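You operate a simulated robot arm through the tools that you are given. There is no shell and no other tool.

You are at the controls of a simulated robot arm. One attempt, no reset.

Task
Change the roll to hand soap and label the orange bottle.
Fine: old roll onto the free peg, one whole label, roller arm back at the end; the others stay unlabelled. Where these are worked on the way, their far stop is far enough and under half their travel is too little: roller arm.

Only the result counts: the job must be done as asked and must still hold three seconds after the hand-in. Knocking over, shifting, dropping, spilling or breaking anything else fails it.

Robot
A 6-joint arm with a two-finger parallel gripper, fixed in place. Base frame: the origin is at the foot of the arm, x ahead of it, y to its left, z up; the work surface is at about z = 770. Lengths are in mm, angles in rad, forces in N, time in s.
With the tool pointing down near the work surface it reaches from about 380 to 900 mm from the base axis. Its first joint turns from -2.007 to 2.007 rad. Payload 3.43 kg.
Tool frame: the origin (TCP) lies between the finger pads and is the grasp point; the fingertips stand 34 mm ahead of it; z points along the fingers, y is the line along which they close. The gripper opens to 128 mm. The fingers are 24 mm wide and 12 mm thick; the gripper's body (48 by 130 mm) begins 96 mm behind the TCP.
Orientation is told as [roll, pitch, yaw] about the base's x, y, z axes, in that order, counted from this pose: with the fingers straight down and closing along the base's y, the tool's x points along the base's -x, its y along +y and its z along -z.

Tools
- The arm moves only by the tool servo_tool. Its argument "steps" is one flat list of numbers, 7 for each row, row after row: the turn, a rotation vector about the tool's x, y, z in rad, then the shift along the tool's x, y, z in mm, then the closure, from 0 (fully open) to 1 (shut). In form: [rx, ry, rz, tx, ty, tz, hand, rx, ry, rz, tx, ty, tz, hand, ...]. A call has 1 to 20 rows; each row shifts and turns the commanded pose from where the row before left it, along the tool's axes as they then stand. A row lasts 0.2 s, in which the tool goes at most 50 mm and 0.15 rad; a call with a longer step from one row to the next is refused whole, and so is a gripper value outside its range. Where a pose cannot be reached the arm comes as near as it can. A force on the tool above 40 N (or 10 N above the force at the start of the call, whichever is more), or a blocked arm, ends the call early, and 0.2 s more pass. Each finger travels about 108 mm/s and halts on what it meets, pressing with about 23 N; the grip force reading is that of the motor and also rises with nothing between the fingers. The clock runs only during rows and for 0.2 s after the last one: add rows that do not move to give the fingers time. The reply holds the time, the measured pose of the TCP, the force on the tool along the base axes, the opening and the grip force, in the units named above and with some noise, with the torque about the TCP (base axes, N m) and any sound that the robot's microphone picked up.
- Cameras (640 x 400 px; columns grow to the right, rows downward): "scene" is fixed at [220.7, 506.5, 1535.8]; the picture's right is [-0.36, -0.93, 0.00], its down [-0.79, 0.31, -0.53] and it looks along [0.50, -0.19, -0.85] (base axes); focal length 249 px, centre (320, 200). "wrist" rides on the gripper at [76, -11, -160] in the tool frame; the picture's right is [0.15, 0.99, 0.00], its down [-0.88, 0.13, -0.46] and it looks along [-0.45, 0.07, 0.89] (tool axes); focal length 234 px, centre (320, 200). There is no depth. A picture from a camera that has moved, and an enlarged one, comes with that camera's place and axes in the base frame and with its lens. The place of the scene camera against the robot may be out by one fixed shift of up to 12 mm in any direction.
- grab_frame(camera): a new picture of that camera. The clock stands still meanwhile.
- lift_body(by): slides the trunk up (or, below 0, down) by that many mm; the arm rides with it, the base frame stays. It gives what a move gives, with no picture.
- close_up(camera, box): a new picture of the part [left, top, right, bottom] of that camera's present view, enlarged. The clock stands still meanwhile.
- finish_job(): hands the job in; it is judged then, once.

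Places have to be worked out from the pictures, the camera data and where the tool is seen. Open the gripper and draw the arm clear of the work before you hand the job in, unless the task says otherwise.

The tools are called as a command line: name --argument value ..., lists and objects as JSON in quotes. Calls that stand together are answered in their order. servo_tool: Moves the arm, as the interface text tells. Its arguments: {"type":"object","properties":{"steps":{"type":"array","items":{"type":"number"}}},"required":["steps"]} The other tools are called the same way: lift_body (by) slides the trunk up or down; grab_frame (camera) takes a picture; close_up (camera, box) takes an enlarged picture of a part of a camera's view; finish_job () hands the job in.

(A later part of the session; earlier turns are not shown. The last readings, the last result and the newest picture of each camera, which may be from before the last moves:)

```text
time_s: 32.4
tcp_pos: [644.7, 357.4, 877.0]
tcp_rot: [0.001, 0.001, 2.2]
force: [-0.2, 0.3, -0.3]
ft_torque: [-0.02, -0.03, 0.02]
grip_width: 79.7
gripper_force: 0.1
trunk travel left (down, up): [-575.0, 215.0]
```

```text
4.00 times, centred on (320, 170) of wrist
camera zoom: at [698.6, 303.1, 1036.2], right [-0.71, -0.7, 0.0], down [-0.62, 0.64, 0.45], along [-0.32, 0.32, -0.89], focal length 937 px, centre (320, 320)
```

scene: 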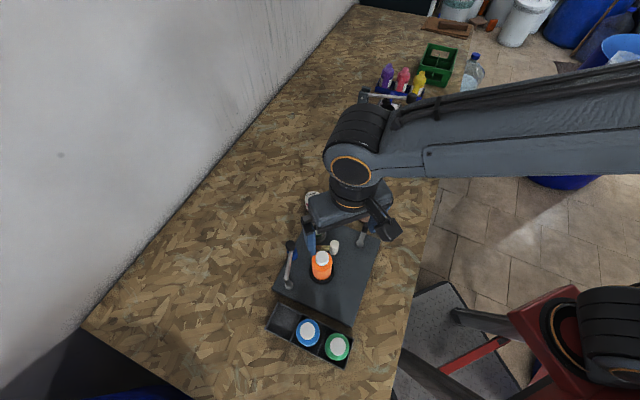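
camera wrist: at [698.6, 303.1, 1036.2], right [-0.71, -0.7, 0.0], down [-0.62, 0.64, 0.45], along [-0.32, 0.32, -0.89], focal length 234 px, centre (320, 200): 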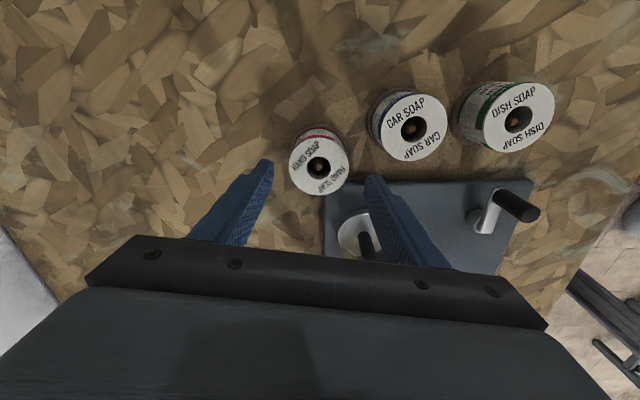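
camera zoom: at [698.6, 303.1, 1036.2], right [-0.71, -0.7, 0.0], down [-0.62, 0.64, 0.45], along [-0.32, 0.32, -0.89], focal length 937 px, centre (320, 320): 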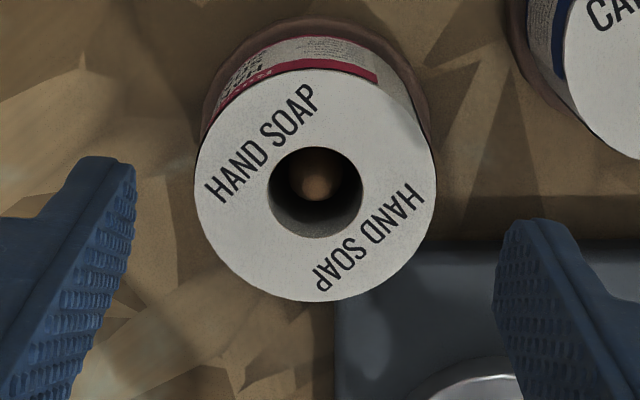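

Hand soap roll's hole is within about 1 mm of the TCP. Descending to z≈823 (same relative grip as the old roll).

servo_tool --steps '[0, 0, 0, -0.6, -0.8, 18, 0.375, 0, 0, 0, 0, 0, 18, 0.375, 0, 0, 0, 0, 0, 18, 0.375, 0, 0, 0, 0, 0, 0, 0.375]'

close_up --camera "wrist" --box '[220, 90, 430, 240]'

close_up --camera "scene" --box '[270, 160, 390, 260]'

```text
time_s: 33.4
tcp_pos: [645.3, 358.7, 824.3]
tcp_rot: [0.003, 0.002, 2.2]
force: [0.8, 0.3, 0.2]
ft_torque: [0.0, 0.01, 0.01]
grip_width: 79.7
gripper_force: 0.1
trunk travel left (down, up): [-575.0, 215.0]
```

```text
2.67 times, centred on (325, 165) of wrist
camera zoom: at [699.0, 304.0, 982.6], right [-0.71, -0.7, 0.0], down [-0.62, 0.64, 0.45], along [-0.32, 0.32, -0.89], focal length 624 px, centre (307, 293)
```

zoom: 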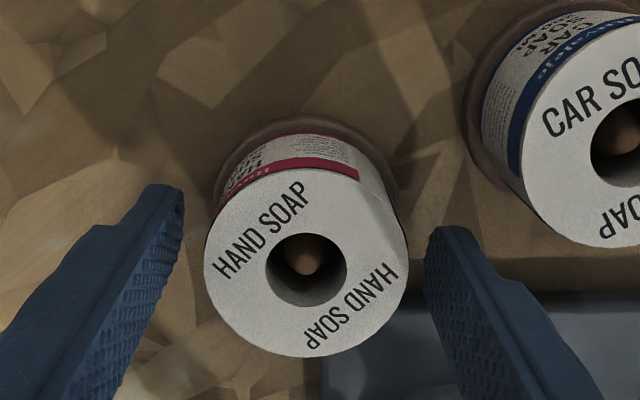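

```text
4.00 times, centred on (330, 210) of scene
camera zoom: at [220.7, 506.5, 1535.8], right [-0.36, -0.93, 0.0], down [-0.79, 0.31, -0.53], along [0.5, -0.19, -0.85], focal length 994 px, centre (280, 160)
```

zoom: 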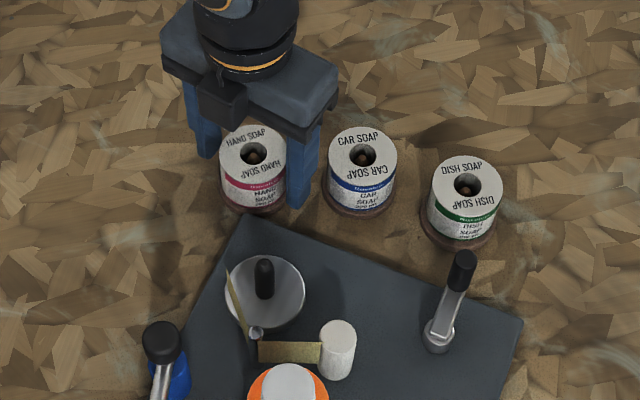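

Centred between the fingers. Closing and lifting.

servo_tool --steps '[0, 0, 0, 0, 0, 0, 0.5, 0, 0, 0, 0, 0, 0, 0.6, 0, 0, 0, 0, 0, 0, 0.8, 0, 0, 0, 0, 0, 0, 0.8, 0, 0, 0, 0, 0, 0, 0.8]'

servo_tool --steps '[0, 0, 0, 0, 0, -10, 0.8, 0, 0, 0, 0, 0, -15, 0.8, 0, 0, 0, 0, 0, -25, 0.8, 0, 0, 0, 0, 0, -40, 0.8, 0, 0, 0, 0, 0, -37, 0.8, 0, 0, 0, 0, 0, 0, 0.8]'

close_up --camera "scene" --box '[270, 130, 390, 260]'

close_up --camera "wrist" --box '[260, 140, 380, 260]'

```text
time_s: 34.6
tcp_pos: [644.7, 359.2, 823.2]
tcp_rot: [0.001, 0.002, 2.199]
force: [-0.1, 0.5, 1.0]
ft_torque: [-0.02, -0.01, 0.0]
grip_width: 54.6
gripper_force: 23.5
trunk travel left (down, up): [-575.0, 215.0]
```

```text
time_s: 36.0
tcp_pos: [646.2, 358.2, 950.2]
tcp_rot: [0.003, 0.002, 2.199]
force: [1.0, 0.7, -1.0]
ft_torque: [0.0, 0.01, 0.0]
grip_width: 54.4
gripper_force: 23.7
trunk travel left (down, up): [-575.0, 215.0]
```

```text
3.08 times, centred on (330, 195) of scene
camera zoom: at [220.7, 506.5, 1535.8], right [-0.36, -0.93, 0.0], down [-0.79, 0.31, -0.53], along [0.5, -0.19, -0.85], focal length 765 px, centre (289, 215)
```

zoom: 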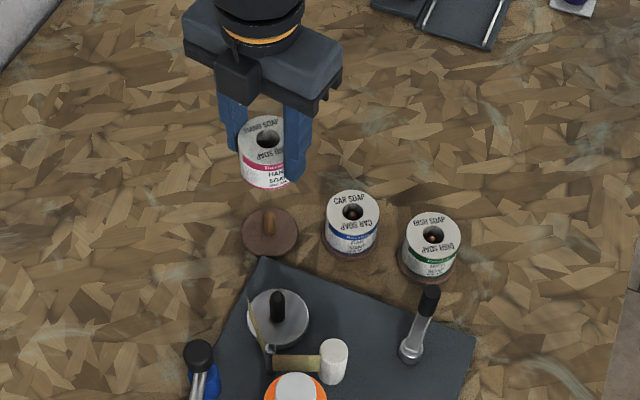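

```text
3.33 times, centred on (320, 200) of wrist
camera zoom: at [699.2, 303.4, 1109.6], right [-0.71, -0.7, 0.0], down [-0.62, 0.64, 0.45], along [-0.32, 0.32, -0.89], focal length 781 px, centre (320, 200)
```

zoom: 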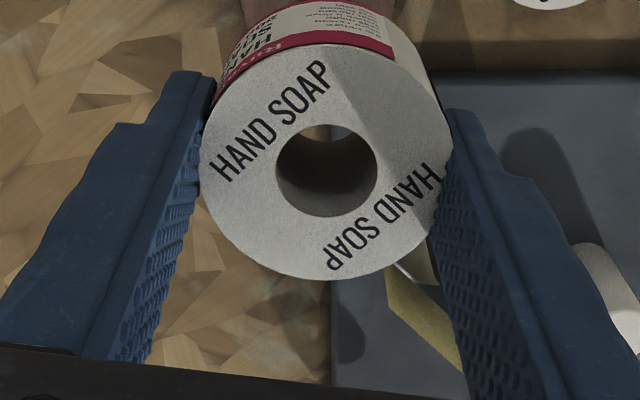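

Hand soap roll held. Its hole sits about (+1,+2) mm off the TCP in the tool frame; I'll carry it to yaw 145° over the spindle and check alignment there.

servo_tool --steps '[0, 0, -0.1103, 0, 0, 0, 0.8, 0, 0, -0.1103, 0, 0, 0, 0.8, 0, 0, -0.1103, 0, 0, 0, 0.8, 0, 0, 0, -36.2, 11.3, 0, 0.8, 0, 0, 0, -36.2, 11.3, 0, 0.8, 0, 0, 0, -36.2, 11.3, 0, 0.8, 0, 0, 0, 0, 0, 0, 0.8]'

close_up --camera "wrist" --box '[250, 110, 390, 240]'

close_up --camera "scene" --box '[270, 150, 390, 260]'

```text
time_s: 37.6
tcp_pos: [537.3, 392.8, 949.8]
tcp_rot: [0.002, 0.0, 2.528]
force: [-0.3, -0.3, -1.1]
ft_torque: [0.0, 0.0, -0.02]
grip_width: 54.7
gripper_force: 22.4
trunk travel left (down, up): [-575.0, 215.0]
```

```text
3.08 times, centred on (320, 175) of wrist
camera zoom: at [605.5, 357.8, 1109.5], right [-0.45, -0.89, 0.0], down [-0.8, 0.4, 0.46], along [-0.41, 0.2, -0.89], focal length 720 px, centre (320, 277)
```

zoom: 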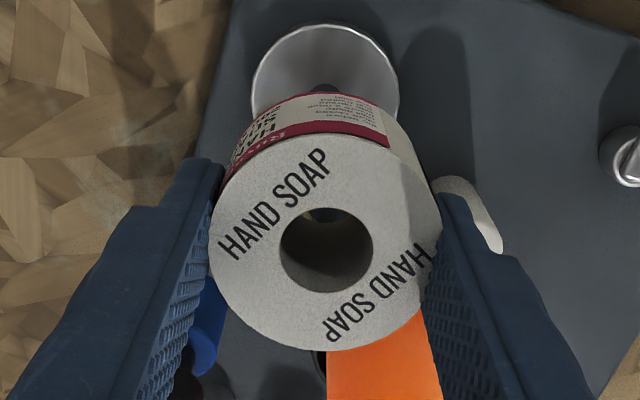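

```text
3.64 times, centred on (330, 205) of scene
camera zoom: at [220.7, 506.5, 1535.8], right [-0.36, -0.93, 0.0], down [-0.79, 0.31, -0.53], along [0.5, -0.19, -0.85], focal length 904 px, centre (284, 182)
```

zoom: 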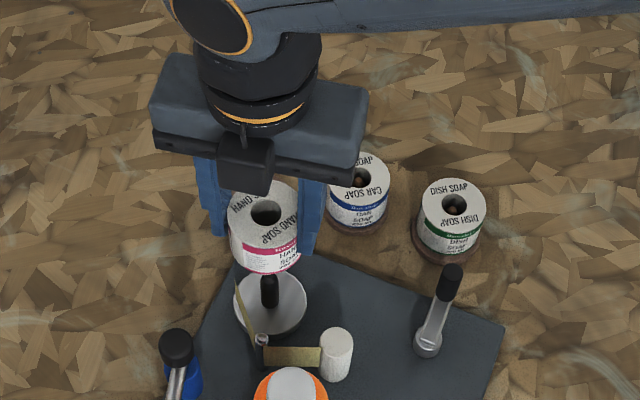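

Flange and roll hole line up within about 1 mm in both directions. Descending to just above the spindle tip.

servo_tool --steps '[0, 0, 0, 0, 0, 25, 0.8, 0, 0, 0, 0, 0, 25, 0.8, 0, 0, 0, 0, 0, 10, 0.8, 0, 0, 0, 0, 0, 0, 0.8]'

close_up --camera "wrist" --box '[250, 110, 390, 240]'

close_up --camera "scene" --box '[280, 190, 360, 260]'

```text
time_s: 38.6
tcp_pos: [539.0, 392.4, 890.6]
tcp_rot: [0.001, 0.002, 2.528]
force: [0.9, 0.7, -0.3]
ft_torque: [0.02, 0.01, -0.01]
grip_width: 54.7
gripper_force: 23.2
trunk travel left (down, up): [-575.0, 215.0]
```

```text
3.08 times, centred on (320, 175) of wrist
camera zoom: at [606.0, 358.3, 1050.0], right [-0.45, -0.89, 0.0], down [-0.8, 0.4, 0.45], along [-0.41, 0.2, -0.89], focal length 720 px, centre (320, 277)
```

zoom: 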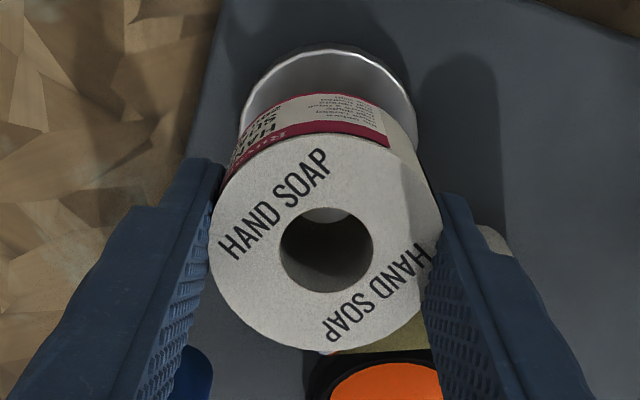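

```text
5.71 times, centred on (320, 225) of scene
camera zoom: at [220.7, 506.5, 1535.8], right [-0.36, -0.93, 0.0], down [-0.79, 0.31, -0.53], along [0.5, -0.19, -0.85], focal length 1420 px, centre (320, 57)
```

zoom: 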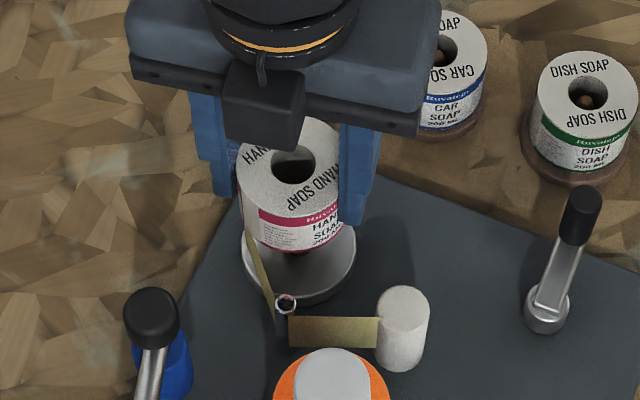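

Still well aligned (≈0.5–0.9 mm). Small correction and slow descent with checks.

servo_tool --steps '[0, 0, 0, 0, 0.5, 5, 0.8, 0, 0, 0, 0, 0, 5, 0.8, 0, 0, 0, 0, 0, 5, 0.8, 0, 0, 0, 0, 0, 5, 0.8, 0, 0, 0, 0, 0, 0, 0.8]'

close_up --camera "wrist" --box '[250, 110, 390, 240]'

close_up --camera "scene" --box '[280, 190, 360, 260]'

```text
time_s: 39.8
tcp_pos: [536.5, 391.9, 871.3]
tcp_rot: [0.002, 0.0, 2.531]
force: [-0.5, -0.2, -0.8]
ft_torque: [-0.04, 0.01, -0.02]
grip_width: 54.8
gripper_force: 22.9
trunk travel left (down, up): [-575.0, 215.0]
```

```text
3.08 times, centred on (320, 175) of wrist
camera zoom: at [605.5, 358.3, 1029.7], right [-0.45, -0.89, 0.0], down [-0.8, 0.4, 0.46], along [-0.41, 0.2, -0.89], focal length 720 px, centre (320, 277)
```

zoom: 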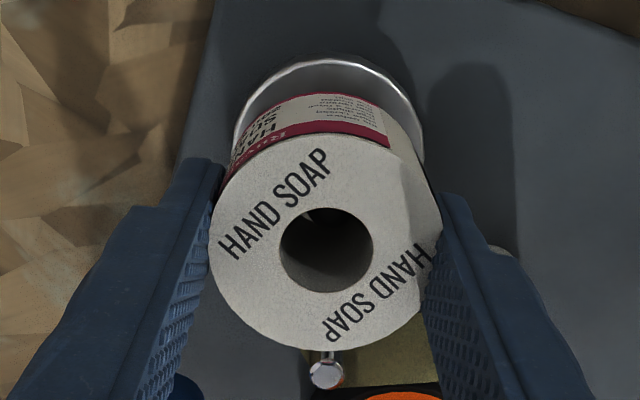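

```text
5.71 times, centred on (320, 225) of scene
camera zoom: at [220.7, 506.5, 1535.8], right [-0.36, -0.93, 0.0], down [-0.79, 0.31, -0.53], along [0.5, -0.19, -0.85], focal length 1420 px, centre (320, 57)
```

zoom: 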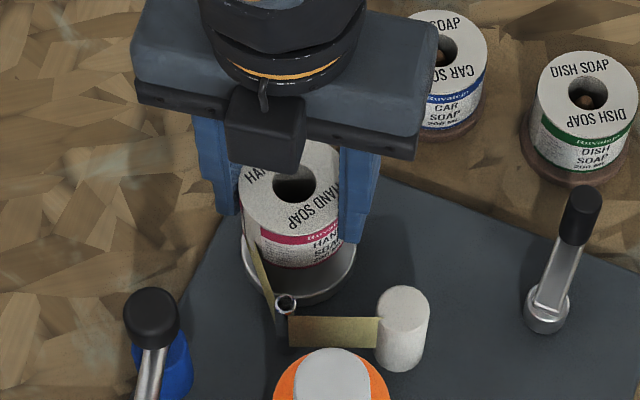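

No contact; nudging +0.7 mm and continuing down.

servo_tool --steps '[0, 0, 0, 0, 0.7, 4, 0.8, 0, 0, 0, 0, 0, 4, 0.8, 0, 0, 0, 0, 0, 4, 0.8, 0, 0, 0, 0, 0, 0, 0.8]'

close_up --camera "wrist" --box '[280, 130, 360, 200]'

close_up --camera "scene" --box '[280, 190, 360, 260]'

```text
time_s: 40.8
tcp_pos: [537.6, 392.2, 858.0]
tcp_rot: [0.002, 0.003, 2.529]
force: [0.3, -0.2, -0.1]
ft_torque: [-0.01, 0.02, -0.01]
grip_width: 54.7
gripper_force: 23.2
trunk travel left (down, up): [-575.0, 215.0]
```

```text
5.71 times, centred on (320, 165) of wrist
camera zoom: at [604.9, 357.4, 1017.6], right [-0.45, -0.89, 0.0], down [-0.8, 0.4, 0.45], along [-0.41, 0.2, -0.89], focal length 1338 px, centre (320, 400)
```

zoom: 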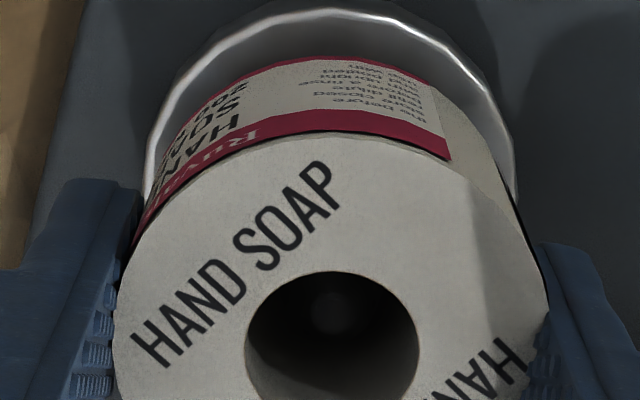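

```text
5.71 times, centred on (320, 225) of scene
camera zoom: at [220.7, 506.5, 1535.8], right [-0.36, -0.93, 0.0], down [-0.79, 0.31, -0.53], along [0.5, -0.19, -0.85], focal length 1420 px, centre (320, 57)
```

zoom: 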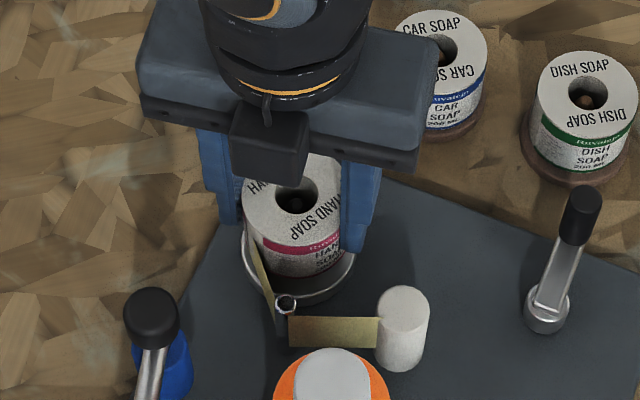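

The spindle tip is now visible centred inside the hole. Continuing down to seat.

servo_tool --steps '[0, 0, 0, 0, 0, 4, 0.8, 0, 0, 0, 0, 0, 4, 0.8, 0, 0, 0, 0, 0, 3, 0.8, 0, 0, 0, 0, 0, 0, 0.8]'

servo_tool --steps '[0, 0, 0, 0, 0, 2, 0.8, 0, 0, 0, 0, 0, 1.5, 0.8, 0, 0, 0, 0, 0, 0, 0.8]'

close_up --camera "scene" --box '[280, 190, 360, 260]'

```text
time_s: 41.8
tcp_pos: [535.7, 391.2, 847.4]
tcp_rot: [0.001, 0.004, 2.528]
force: [-0.2, -0.1, 0.2]
ft_torque: [-0.01, 0.02, 0.03]
grip_width: 54.6
gripper_force: 22.9
trunk travel left (down, up): [-575.0, 215.0]
```

```text
time_s: 42.6
tcp_pos: [537.8, 392.1, 844.4]
tcp_rot: [0.003, 0.001, 2.529]
force: [0.7, 0.3, -0.3]
ft_torque: [0.0, -0.02, 0.01]
grip_width: 54.7
gripper_force: 22.8
trunk travel left (down, up): [-575.0, 215.0]
```

```text
5.71 times, centred on (320, 225) of scene
camera zoom: at [220.7, 506.5, 1535.8], right [-0.36, -0.93, 0.0], down [-0.79, 0.31, -0.53], along [0.5, -0.19, -0.85], focal length 1420 px, centre (320, 57)
```

zoom: 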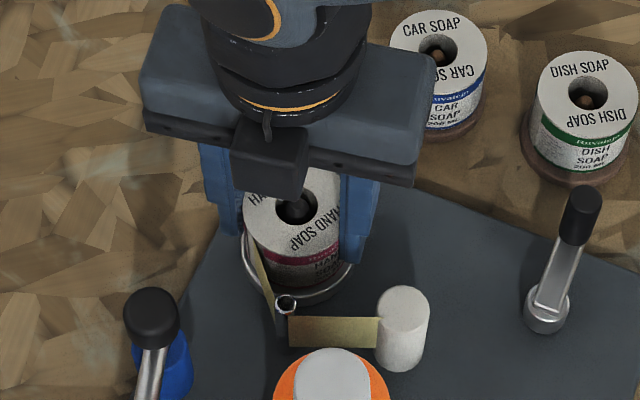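

Nearly seated with no side load. Two more millimetres to touch down.

servo_tool --steps '[0, 0, 0, 0, 0, 1.5, 0.8, 0, 0, 0, 0, 0, 1, 0.8, 0, 0, 0, 0, 0, 0, 0.8]'

```text
time_s: 43.4
tcp_pos: [537.1, 390.3, 841.3]
tcp_rot: [0.001, 0.002, 2.53]
force: [-0.8, 0.2, 2.7]
ft_torque: [0.02, -0.08, 0.02]
grip_width: 54.7
gripper_force: 23.0
trunk travel left (down, up): [-575.0, 215.0]
```

Light contact (≈3 N): seated. Opening to 80 mm and rising.

servo_tool --steps '[0, 0, 0, 0, 0, 0, 0.55, 0, 0, 0, 0, 0, 0, 0.5, 0, 0, 0, 0, 0, 0, 0.375, 0, 0, 0, 0, 0, 0, 0.375]'

servo_tool --steps '[0, 0, 0, 0, 0, -15, 0.375, 0, 0, 0, 0, 0, -30, 0.375, 0, 0, 0, 0, 0, -45, 0.375, 0, 0, 0, 0, 0, -45, 0.375, 0, 0, 0, 0, 0, 0, 0.375]'

close_up --camera "scene" --box '[280, 180, 380, 280]'

grab_frame --camera "wrist"

```text
time_s: 44.4
tcp_pos: [536.9, 392.6, 841.0]
tcp_rot: [0.001, 0.001, 2.53]
force: [-0.2, -0.5, 0.1]
ft_torque: [-0.01, -0.02, -0.01]
grip_width: 80.0
gripper_force: 0.0
trunk travel left (down, up): [-575.0, 215.0]
```

```text
time_s: 45.6
tcp_pos: [536.9, 392.7, 978.3]
tcp_rot: [0.001, 0.002, 2.529]
force: [-0.2, -0.4, 0.3]
ft_torque: [-0.01, 0.03, -0.02]
grip_width: 80.2
gripper_force: 0.0
trunk travel left (down, up): [-575.0, 215.0]
```

```text
4.00 times, centred on (330, 230) of scene
camera zoom: at [220.7, 506.5, 1535.8], right [-0.36, -0.93, 0.0], down [-0.79, 0.31, -0.53], along [0.5, -0.19, -0.85], focal length 994 px, centre (280, 80)
```

zoom: 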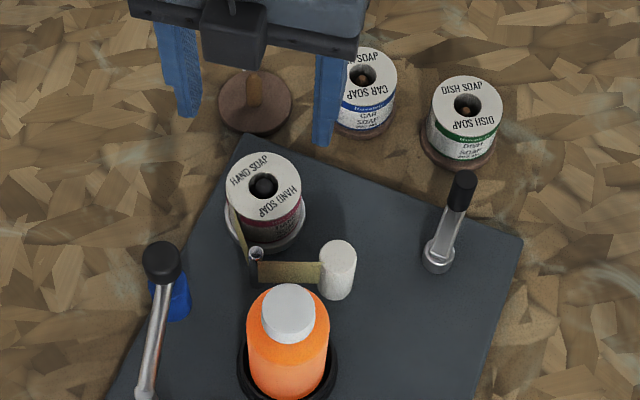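

```text
taken
camera wrist: at [605.7, 359.1, 1136.4], right [-0.45, -0.89, 0.0], down [-0.8, 0.4, 0.45], along [-0.41, 0.2, -0.89], focal length 234 px, centre (320, 200)
```

wrist: 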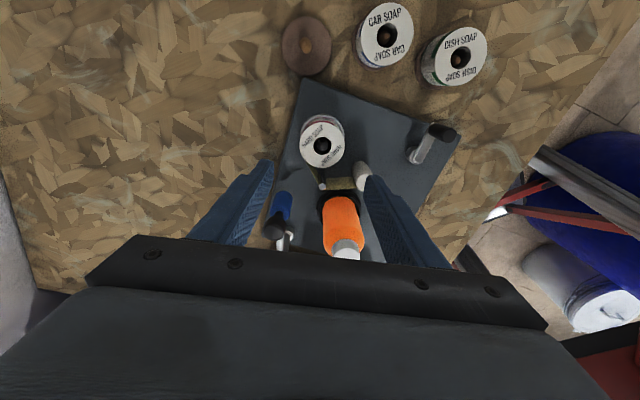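

The hand soap roll is seated on the spindle. Next is the roller arm: I turn to yaw 45° and go above its black knob (≈(482,481), top ≈901).

servo_tool --steps '[0, 0, 0.1454, 0, 0, 0, 0.375, 0, 0, 0.1454, 0, 0, 0, 0.375, 0, 0, 0.1454, 0, 0, 0, 0.375, 0, 0, 0.1454, 0, 0, 0, 0.375, 0, 0, 0.1454, 0, 0, 0, 0.375, 0, 0, 0.1454, 0, 0, 0, 0.375, 0, 0, 0.1454, 0, 0, 0, 0.375, 0, 0, 0.1454, 0, 0, 0, 0.375, 0, 0, 0.1454, 0, 0, 0, 0.375, 0, 0, 0.1454, 0, 0, 0, 0.375, 0, 0, 0.1454, 0, 0, 0, 0.375, 0, 0, 0.1454, 0, 0, 0, 0.375, 0, 0, 0, -7.8, 33.8, 0, 0.375, 0, 0, 0, -7.8, 33.8, 0, 0.375, 0, 0, 0, -7.8, 33.7, 0, 0.375, 0, 0, 0, 0, 0, 0, 0.375]'

grab_frame --camera "wrist"

close_up --camera "scene" --box '[250, 200, 370, 300]'

```text
time_s: 49.0
tcp_pos: [482.0, 481.4, 976.7]
tcp_rot: [-0.002, 0.001, 0.783]
force: [1.1, 0.1, -0.2]
ft_torque: [0.01, 0.0, -0.03]
grip_width: 79.7
gripper_force: 0.1
trunk travel left (down, up): [-575.0, 215.0]
```

```text
taken
camera wrist: at [435.9, 420.3, 1135.7], right [-0.8, 0.6, 0.0], down [0.53, 0.71, 0.45], along [0.27, 0.36, -0.89], focal length 234 px, centre (320, 200)
```

wrist: 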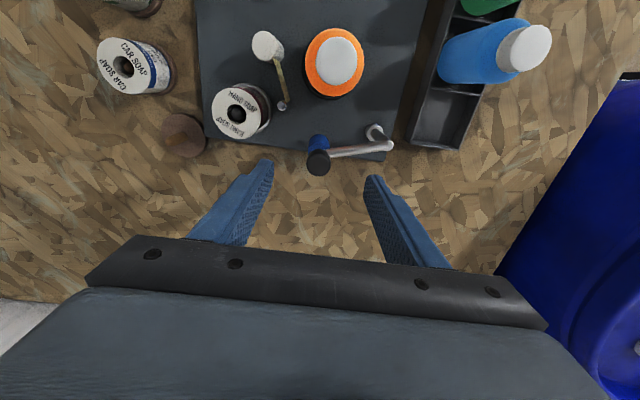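

```text
4.00 times, centred on (310, 250) of scene
camera zoom: at [220.7, 506.5, 1535.8], right [-0.36, -0.93, 0.0], down [-0.79, 0.31, -0.53], along [0.5, -0.19, -0.85], focal length 994 px, centre (360, 0)
```

zoom: 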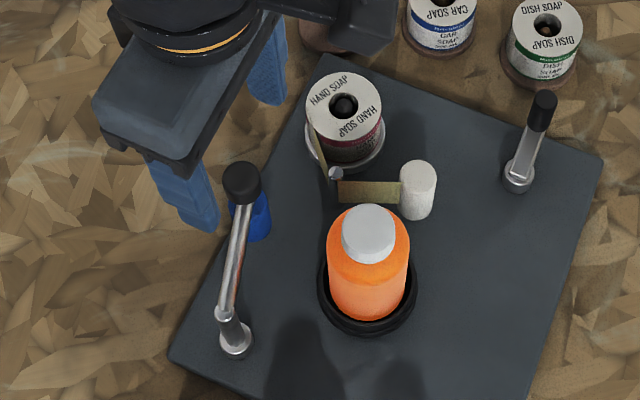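

Zooming for precise positions of knob, pivot, bottle and crank.

close_up --camera "wrist" --box '[270, 20, 410, 190]'

close_up --camera "wrist" --box '[180, 10, 320, 150]'

```text
2.35 times, centred on (340, 105) of wrist
camera zoom: at [435.9, 420.3, 1135.7], right [-0.8, 0.6, 0.0], down [0.53, 0.71, 0.45], along [0.27, 0.36, -0.89], focal length 551 px, centre (273, 424)
```

zoom: 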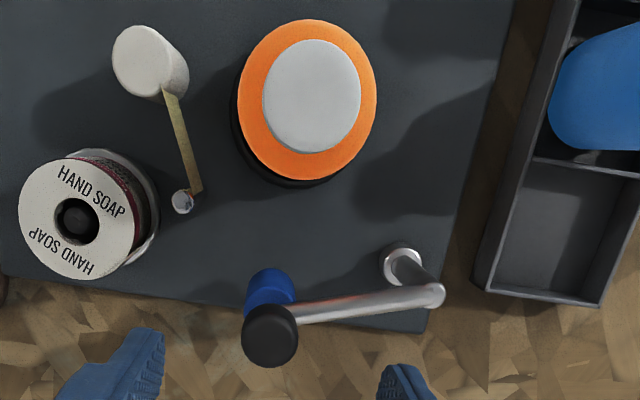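

```text
2.86 times, centred on (250, 80) of wrist
camera zoom: at [435.9, 420.3, 1135.7], right [-0.8, 0.6, 0.0], down [0.53, 0.71, 0.45], along [0.27, 0.36, -0.89], focal length 669 px, centre (520, 543)
```

zoom: 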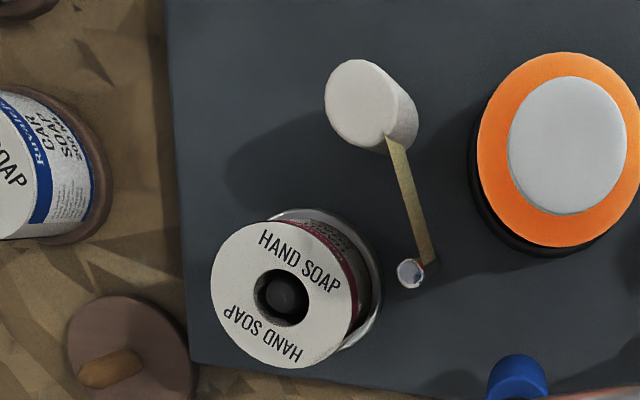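

Knob at (481.8,480.2), pivot at (412,520), bottle axis (416,416.5), radius ≈28.5; contact is expected after about 36° of swing with the knob at ≈(445,447). Descending to straddle the knob, fingertips just above the arm.

servo_tool --steps '[0, 0, 0, 0.8, -0.6, 25, 0.45, 0, 0, 0, 0, 0, 25, 0.5, 0, 0, 0, 0, 0, 11, 0.55, 0, 0, 0, 0, 0, 0, 0.55]'

close_up --camera "wrist" --box '[240, 100, 400, 240]'

close_up --camera "scene" --box '[250, 200, 370, 300]'

```text
time_s: 50.0
tcp_pos: [482.4, 478.3, 915.1]
tcp_rot: [-0.002, 0.002, 0.787]
force: [0.1, -0.3, 0.1]
ft_torque: [0.01, -0.01, -0.05]
grip_width: 57.5
gripper_force: 0.0
trunk travel left (down, up): [-575.0, 215.0]
```

```text
2.86 times, centred on (320, 170) of wrist
camera zoom: at [435.8, 418.2, 1074.8], right [-0.8, 0.6, 0.0], down [0.53, 0.72, 0.45], along [0.27, 0.36, -0.89], focal length 669 px, centre (320, 286)
```

zoom: 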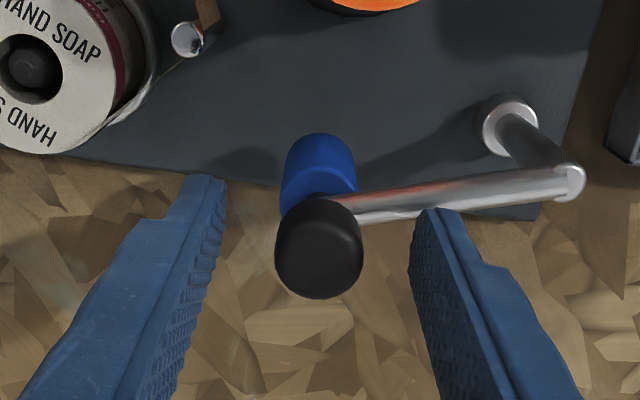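

```text
4.00 times, centred on (310, 250) of scene
camera zoom: at [220.7, 506.5, 1535.8], right [-0.36, -0.93, 0.0], down [-0.79, 0.31, -0.53], along [0.5, -0.19, -0.85], focal length 994 px, centre (360, 0)
```

zoom: 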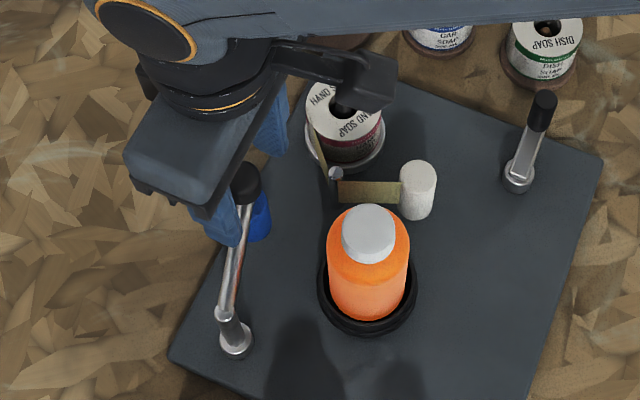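

Knob sits between the finger pads. Closing gently.

servo_tool --steps '[0, 0, 0, 0, 0, 0, 0.7, 0, 0, 0, 0, 0, 0, 0.8, 0, 0, 0, 0, 0, 0, 0.9, 0, 0, 0, 0, 0, 0, 0.9, 0, 0, 0, 0, 0, 0, 0.9]'

close_up --camera "wrist" --box '[240, 100, 400, 240]'

```text
time_s: 51.2
tcp_pos: [481.9, 478.7, 915.3]
tcp_rot: [-0.002, 0.0, 0.785]
force: [-1.3, 0.7, -1.0]
ft_torque: [0.12, 0.08, 0.03]
grip_width: 25.5
gripper_force: 45.5
trunk travel left (down, up): [-575.0, 215.0]
```

```text
2.86 times, centred on (320, 170) of wrist
camera zoom: at [435.7, 418.4, 1074.9], right [-0.8, 0.6, 0.0], down [0.53, 0.72, 0.45], along [0.27, 0.36, -0.89], focal length 669 px, centre (320, 286)
```

zoom: 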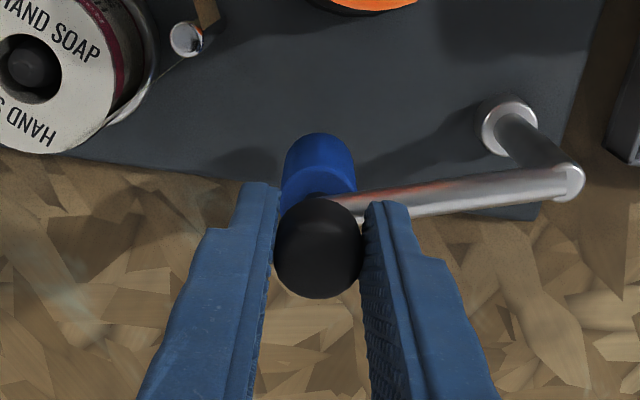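

Gripped (25.5 mm). Swinging along the arc towards the bottle, first half.

servo_tool --steps '[0, 0, 0, 8.56, -1.77, 0, 0.9, 0, 0, 0, 8.34, -0.85, 0, 0.9, 0, 0, 0, 8.34, 0, 0, 0.9, 0, 0, 0, 0, 0, 0, 0.9]'

close_up --camera "wrist" --box '[240, 60, 400, 240]'

close_up --camera "scene" --box '[250, 200, 370, 300]'

```text
time_s: 52.2
tcp_pos: [467.3, 459.9, 916.0]
tcp_rot: [-0.002, -0.001, 0.784]
force: [5.6, 2.1, -2.4]
ft_torque: [0.46, -0.3, -0.47]
grip_width: 25.1
gripper_force: 44.9
trunk travel left (down, up): [-575.0, 215.0]
```

```text
2.22 times, centred on (320, 150) of wrist
camera zoom: at [420.6, 398.6, 1074.8], right [-0.8, 0.6, 0.0], down [0.53, 0.71, 0.46], along [0.27, 0.36, -0.89], focal length 520 px, centre (320, 311)
```

zoom: 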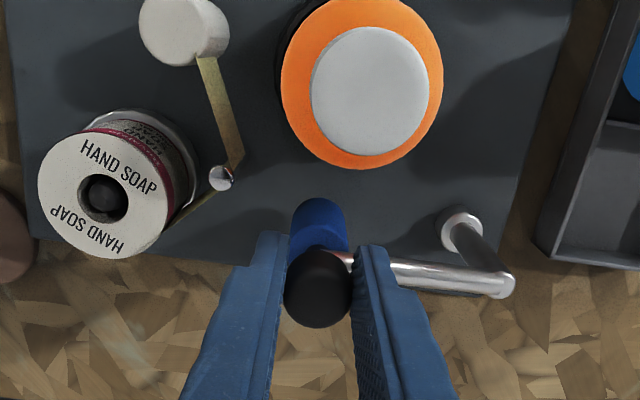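

```text
4.00 times, centred on (310, 250) of scene
camera zoom: at [220.7, 506.5, 1535.8], right [-0.36, -0.93, 0.0], down [-0.79, 0.31, -0.53], along [0.5, -0.19, -0.85], focal length 994 px, centre (360, 0)
```

zoom: 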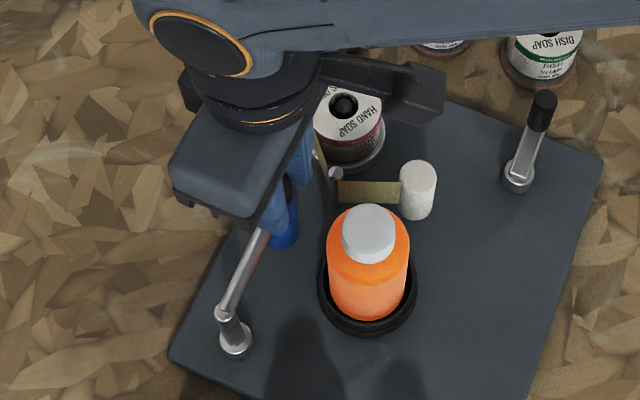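

Arm swings freely with ≈6 N. Continuing towards contact with the bottle.

servo_tool --steps '[0, 0, 0, 8.34, 0.85, 0, 0.9, 0, 0, 0, 8.27, 1.77, 0, 0.9, 0, 0, 0, 0, 0, 0, 0.9]'

close_up --camera "wrist" --box '[240, 60, 400, 240]'

close_up --camera "scene" --box '[250, 200, 370, 300]'

```text
time_s: 53.0
tcp_pos: [453.3, 448.9, 916.2]
tcp_rot: [0.0, 0.002, 0.784]
force: [13.0, -13.0, 6.6]
ft_torque: [-0.52, 0.14, -0.56]
grip_width: 25.5
gripper_force: 45.1
trunk travel left (down, up): [-575.0, 215.0]
```

```text
2.22 times, centred on (320, 150) of wrist
camera zoom: at [407.0, 386.8, 1074.9], right [-0.8, 0.6, 0.0], down [0.53, 0.72, 0.45], along [0.27, 0.36, -0.89], focal length 520 px, centre (320, 311)
```

zoom: 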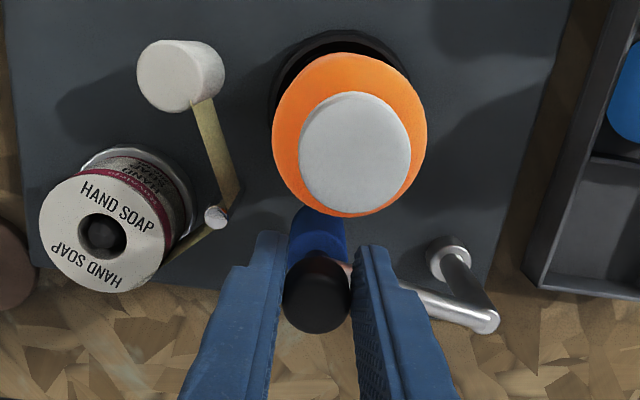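

```text
4.00 times, centred on (310, 250) of scene
camera zoom: at [220.7, 506.5, 1535.8], right [-0.36, -0.93, 0.0], down [-0.79, 0.31, -0.53], along [0.5, -0.19, -0.85], focal length 994 px, centre (360, 0)
```

zoom: 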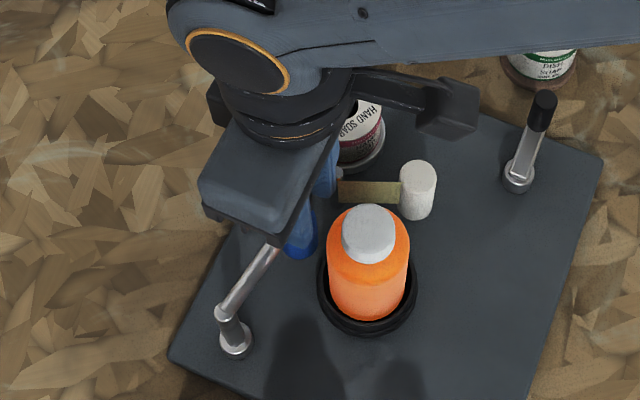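

Mostly radial load (18 N outward) means my path radius is a little small. I correct outward and advance in smaller steps to the stop.

servo_tool --steps '[0, 0, 0, 2, -1.2, 0, 0.9, 0, 0, 0, 2.5, 0.3, 0, 0.9, 0, 0, 0, 0, 0, 0, 0.9]'

close_up --camera "wrist" --box '[240, 60, 400, 240]'

```text
time_s: 53.8
tcp_pos: [450.0, 444.4, 915.9]
tcp_rot: [-0.003, 0.0, 0.785]
force: [8.9, -10.0, 4.4]
ft_torque: [0.27, -0.51, -0.37]
grip_width: 25.7
gripper_force: 44.9
trunk travel left (down, up): [-575.0, 215.0]
```

```text
2.22 times, centred on (320, 150) of wrist
camera zoom: at [403.6, 384.0, 1074.8], right [-0.8, 0.6, 0.0], down [0.53, 0.72, 0.45], along [0.27, 0.36, -0.89], focal length 520 px, centre (320, 311)
```

zoom: 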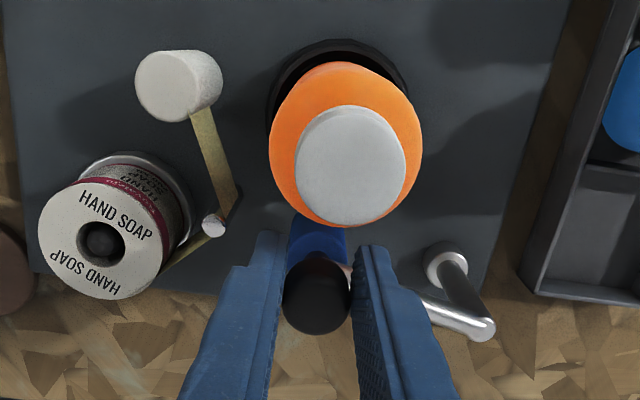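

Continuing 3 mm more towards the bottle.

servo_tool --steps '[0, 0, 0, 1.8, 0, 0, 0.9, 0, 0, 0, 1.8, 0.4, 0, 0.9, 0, 0, 0, 0, 0, 0, 0.9]'

close_up --camera "wrist" --box '[240, 60, 400, 240]'

close_up --camera "scene" --box '[250, 200, 370, 300]'

```text
time_s: 54.6
tcp_pos: [445.4, 444.0, 914.9]
tcp_rot: [-0.002, 0.002, 0.784]
force: [5.9, -6.2, 4.1]
ft_torque: [0.07, -0.16, -0.36]
grip_width: 25.6
gripper_force: 44.6
trunk travel left (down, up): [-575.0, 215.0]
```

```text
2.22 times, centred on (320, 150) of wrist
camera zoom: at [400.6, 382.1, 1074.8], right [-0.8, 0.6, 0.0], down [0.53, 0.72, 0.45], along [0.27, 0.36, -0.89], focal length 520 px, centre (320, 311)
```

zoom: 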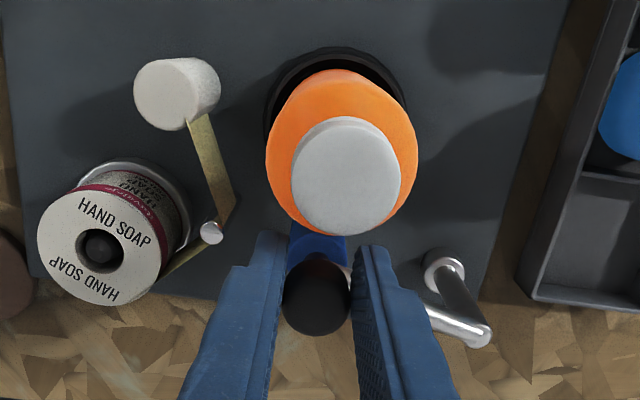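

```text
4.00 times, centred on (310, 250) of scene
camera zoom: at [220.7, 506.5, 1535.8], right [-0.36, -0.93, 0.0], down [-0.79, 0.31, -0.53], along [0.5, -0.19, -0.85], focal length 994 px, centre (360, 0)
```

zoom: 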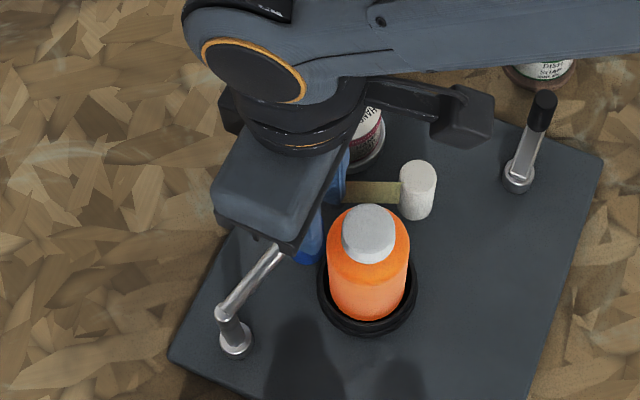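

No contact yet; continuing along the tangent in 2 mm steps.

servo_tool --steps '[0, 0, 0, 1.87, 0.6, 0, 0.9, 0, 0, 0, 0, 0, 0, 0.9]'

servo_tool --steps '[0, 0, 0, 1.87, 0.7, 0, 0.9, 0, 0, 0, 0, 0, 0, 0.9]'

close_up --camera "wrist" --box '[240, 60, 400, 240]'

```text
time_s: 55.2
tcp_pos: [444.6, 443.2, 915.6]
tcp_rot: [-0.003, -0.001, 0.785]
force: [6.6, -6.0, 3.1]
ft_torque: [0.21, -0.33, -0.41]
grip_width: 25.7
gripper_force: 45.3
trunk travel left (down, up): [-575.0, 215.0]
```

```text
time_s: 55.8
tcp_pos: [443.2, 442.5, 915.7]
tcp_rot: [-0.002, 0.003, 0.786]
force: [5.6, -3.2, 6.0]
ft_torque: [0.02, -0.04, -0.37]
grip_width: 25.5
gripper_force: 45.1
trunk travel left (down, up): [-575.0, 215.0]
```

```text
2.22 times, centred on (320, 150) of wrist
camera zoom: at [397.4, 380.2, 1074.8], right [-0.8, 0.6, 0.0], down [0.53, 0.72, 0.45], along [0.27, 0.36, -0.89], focal length 520 px, centre (320, 311)
```

zoom: 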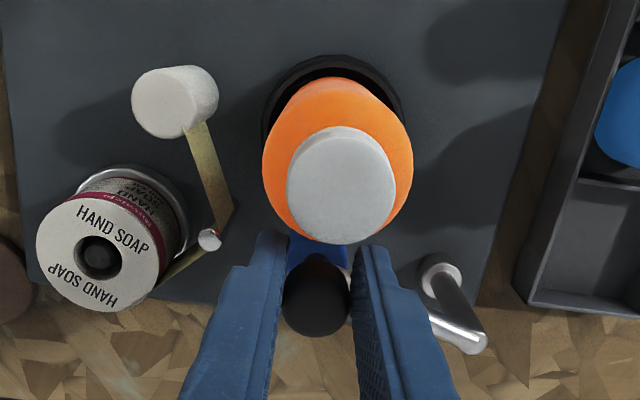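

Let me look closely at the gap between roller and bottle.

close_up --camera "wrist" --box '[280, 100, 370, 180]'

close_up --camera "scene" --box '[300, 235, 350, 285]'

```text
5.00 times, centred on (325, 140) of wrist
camera zoom: at [397.4, 380.2, 1074.8], right [-0.8, 0.6, 0.0], down [0.53, 0.72, 0.45], along [0.27, 0.36, -0.89], focal length 1171 px, centre (295, 500)
```

zoom: 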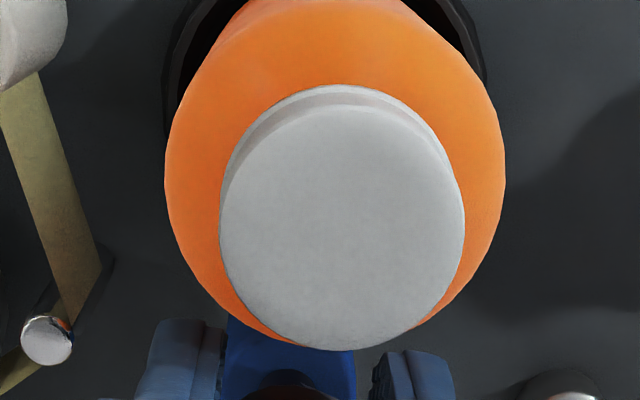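

```text
8.00 times, centred on (325, 260) of scene
camera zoom: at [220.7, 506.5, 1535.8], right [-0.36, -0.93, 0.0], down [-0.79, 0.31, -0.53], along [0.5, -0.19, -0.85], focal length 1989 px, centre (280, -280)
```

zoom: 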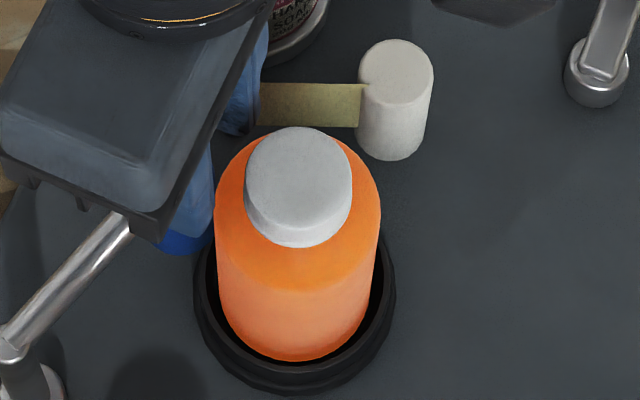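

The knob has slipped about 10 mm back between the pads: the camera puts it at ≈(450.5,449), so the arm either met its stop or grip friction gave way. I'll open and rise to inspect the roller–bottle gap.

servo_tool --steps '[0, 0, 0, 0, 0, 0, 0.75, 0, 0, 0, 0, 0, 0, 0.6, 0, 0, 0, 0, 0, 0, 0.6, 0, 0, 0, 0, 0, -30, 0.6, 0, 0, 0, 0, 0, -30, 0.6, 0, 0, 0, -40, 0, 0, 0.6, 0, 0, 0, 0, 0, 0, 0.6]'

grab_frame --camera "wrist"

close_up --camera "scene" --box '[270, 220, 360, 290]'

```text
time_s: 57.4
tcp_pos: [472.4, 470.1, 977.0]
tcp_rot: [-0.001, 0.002, 0.786]
force: [-1.5, -0.6, 0.5]
ft_torque: [0.0, 0.01, 0.01]
grip_width: 51.2
gripper_force: 0.1
trunk travel left (down, up): [-575.0, 215.0]
```

```text
taken
camera wrist: at [425.8, 408.5, 1135.3], right [-0.8, 0.6, 0.0], down [0.53, 0.72, 0.45], along [0.27, 0.36, -0.89], focal length 234 px, centre (320, 200)
```

wrist: 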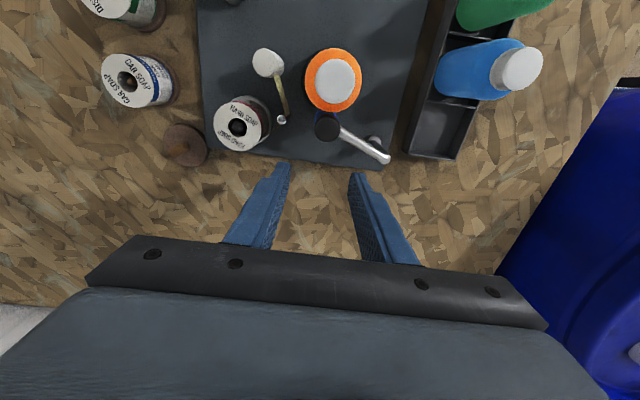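

```text
5.71 times, centred on (315, 255) of scene
camera zoom: at [220.7, 506.5, 1535.8], right [-0.36, -0.93, 0.0], down [-0.79, 0.31, -0.53], along [0.5, -0.19, -0.85], focal length 1420 px, centre (349, -114)
```

zoom: 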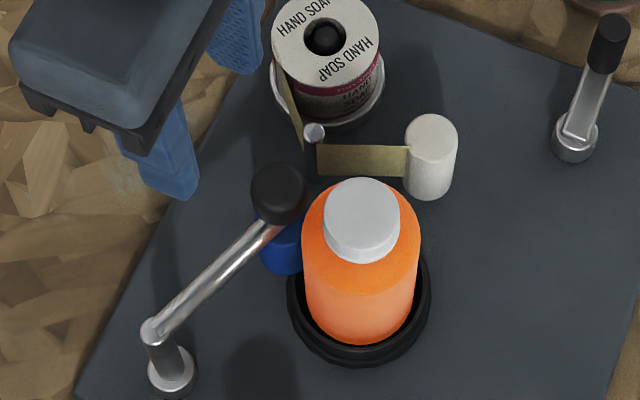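

The arm stays where it is and the blue roller appears to touch the bottle. Zooming to confirm.

close_up --camera "wrist" --box '[290, 40, 400, 170]'

close_up --camera "scene" --box '[300, 245, 340, 275]'

```text
3.08 times, centred on (345, 105) of wrist
camera zoom: at [425.8, 408.5, 1135.3], right [-0.8, 0.6, 0.0], down [0.53, 0.72, 0.45], along [0.27, 0.36, -0.89], focal length 720 px, centre (243, 492)
```

zoom: 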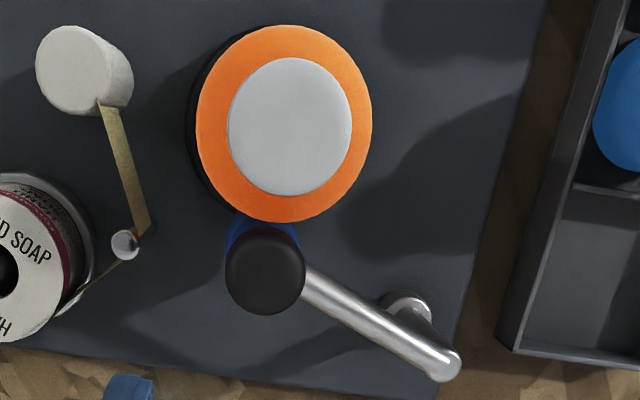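

```text
13.33 times, centred on (320, 260) of scene
camera zoom: at [220.7, 506.5, 1535.8], right [-0.36, -0.93, 0.0], down [-0.79, 0.31, -0.53], along [0.5, -0.19, -0.85], focal length 3314 px, centre (320, -600)
```

zoom: 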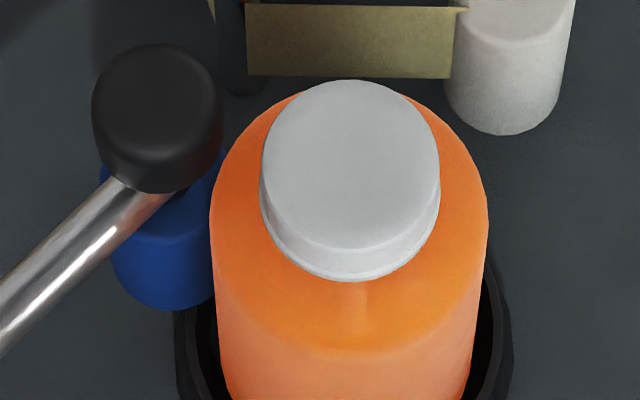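

Knob now at (444.7,445.7), exactly the predicted contact: roller is pressed against the bottle and stays. Now the crank: I move the camera above it with yaw 90° (closing along x).

servo_tool --steps '[0, 0, 0, 0, 0, -20, 0.6, 0, 0, -0.1308, 0, 0, 0, 0.6, 0, 0, -0.1308, 0, 0, 0, 0.6, 0, 0, -0.1308, 0, 0, 0, 0.6, 0, 0, -0.1308, 0, 0, 0, 0.6, 0, 0, -0.1308, 0, 0, 0, 0.6, 0, 0, -0.1308, 0, 0, 0, 0.6, 0, 0, 0, 36.7, 0.9, 0, 0.6, 0, 0, 0, 36.7, 0.9, 0, 0.6, 0, 0, 0, 36.7, 0.9, 0, 0.6, 0, 0, 0, 36.7, 0.9, 0, 0.6, 0, 0, 0, 0, 0, 0, 0.6]'

grab_frame --camera "wrist"

close_up --camera "wrist" --box '[260, 30, 400, 150]'

```text
time_s: 60.0
tcp_pos: [467.2, 322.6, 995.6]
tcp_rot: [-0.001, 0.001, 1.568]
force: [0.6, 0.9, 0.3]
ft_torque: [-0.02, -0.01, -0.02]
grip_width: 51.4
gripper_force: 0.1
trunk travel left (down, up): [-575.0, 215.0]
```

```text
taken
camera wrist: at [477.8, 248.0, 1155.2], right [-0.99, -0.15, 0.0], down [-0.13, 0.88, 0.45], along [-0.07, 0.45, -0.89], focal length 234 px, centre (320, 200)
```

wrist: 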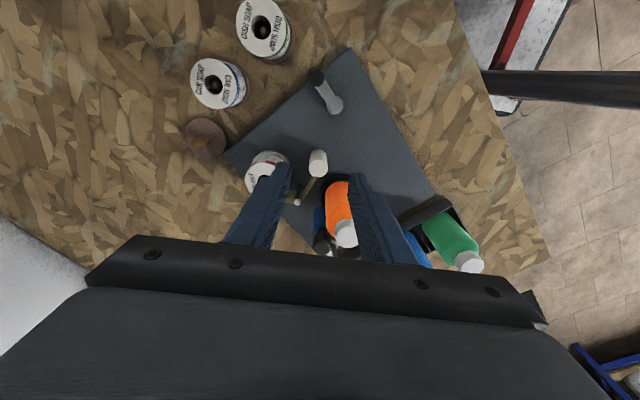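

```text
3.33 times, centred on (330, 90) of wrist
camera zoom: at [477.8, 248.0, 1155.2], right [-0.99, -0.15, 0.0], down [-0.13, 0.88, 0.45], along [-0.07, 0.45, -0.89], focal length 781 px, centre (287, 567)
```

zoom: 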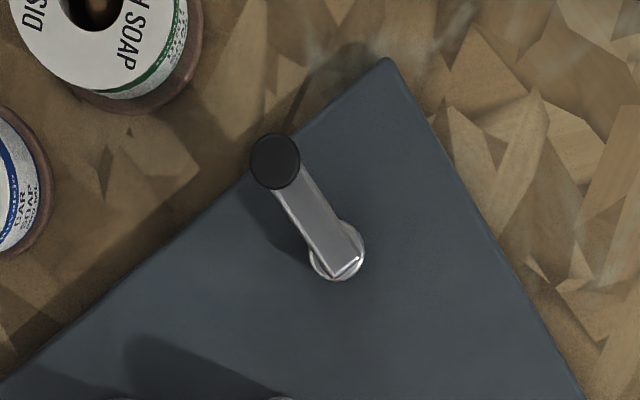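

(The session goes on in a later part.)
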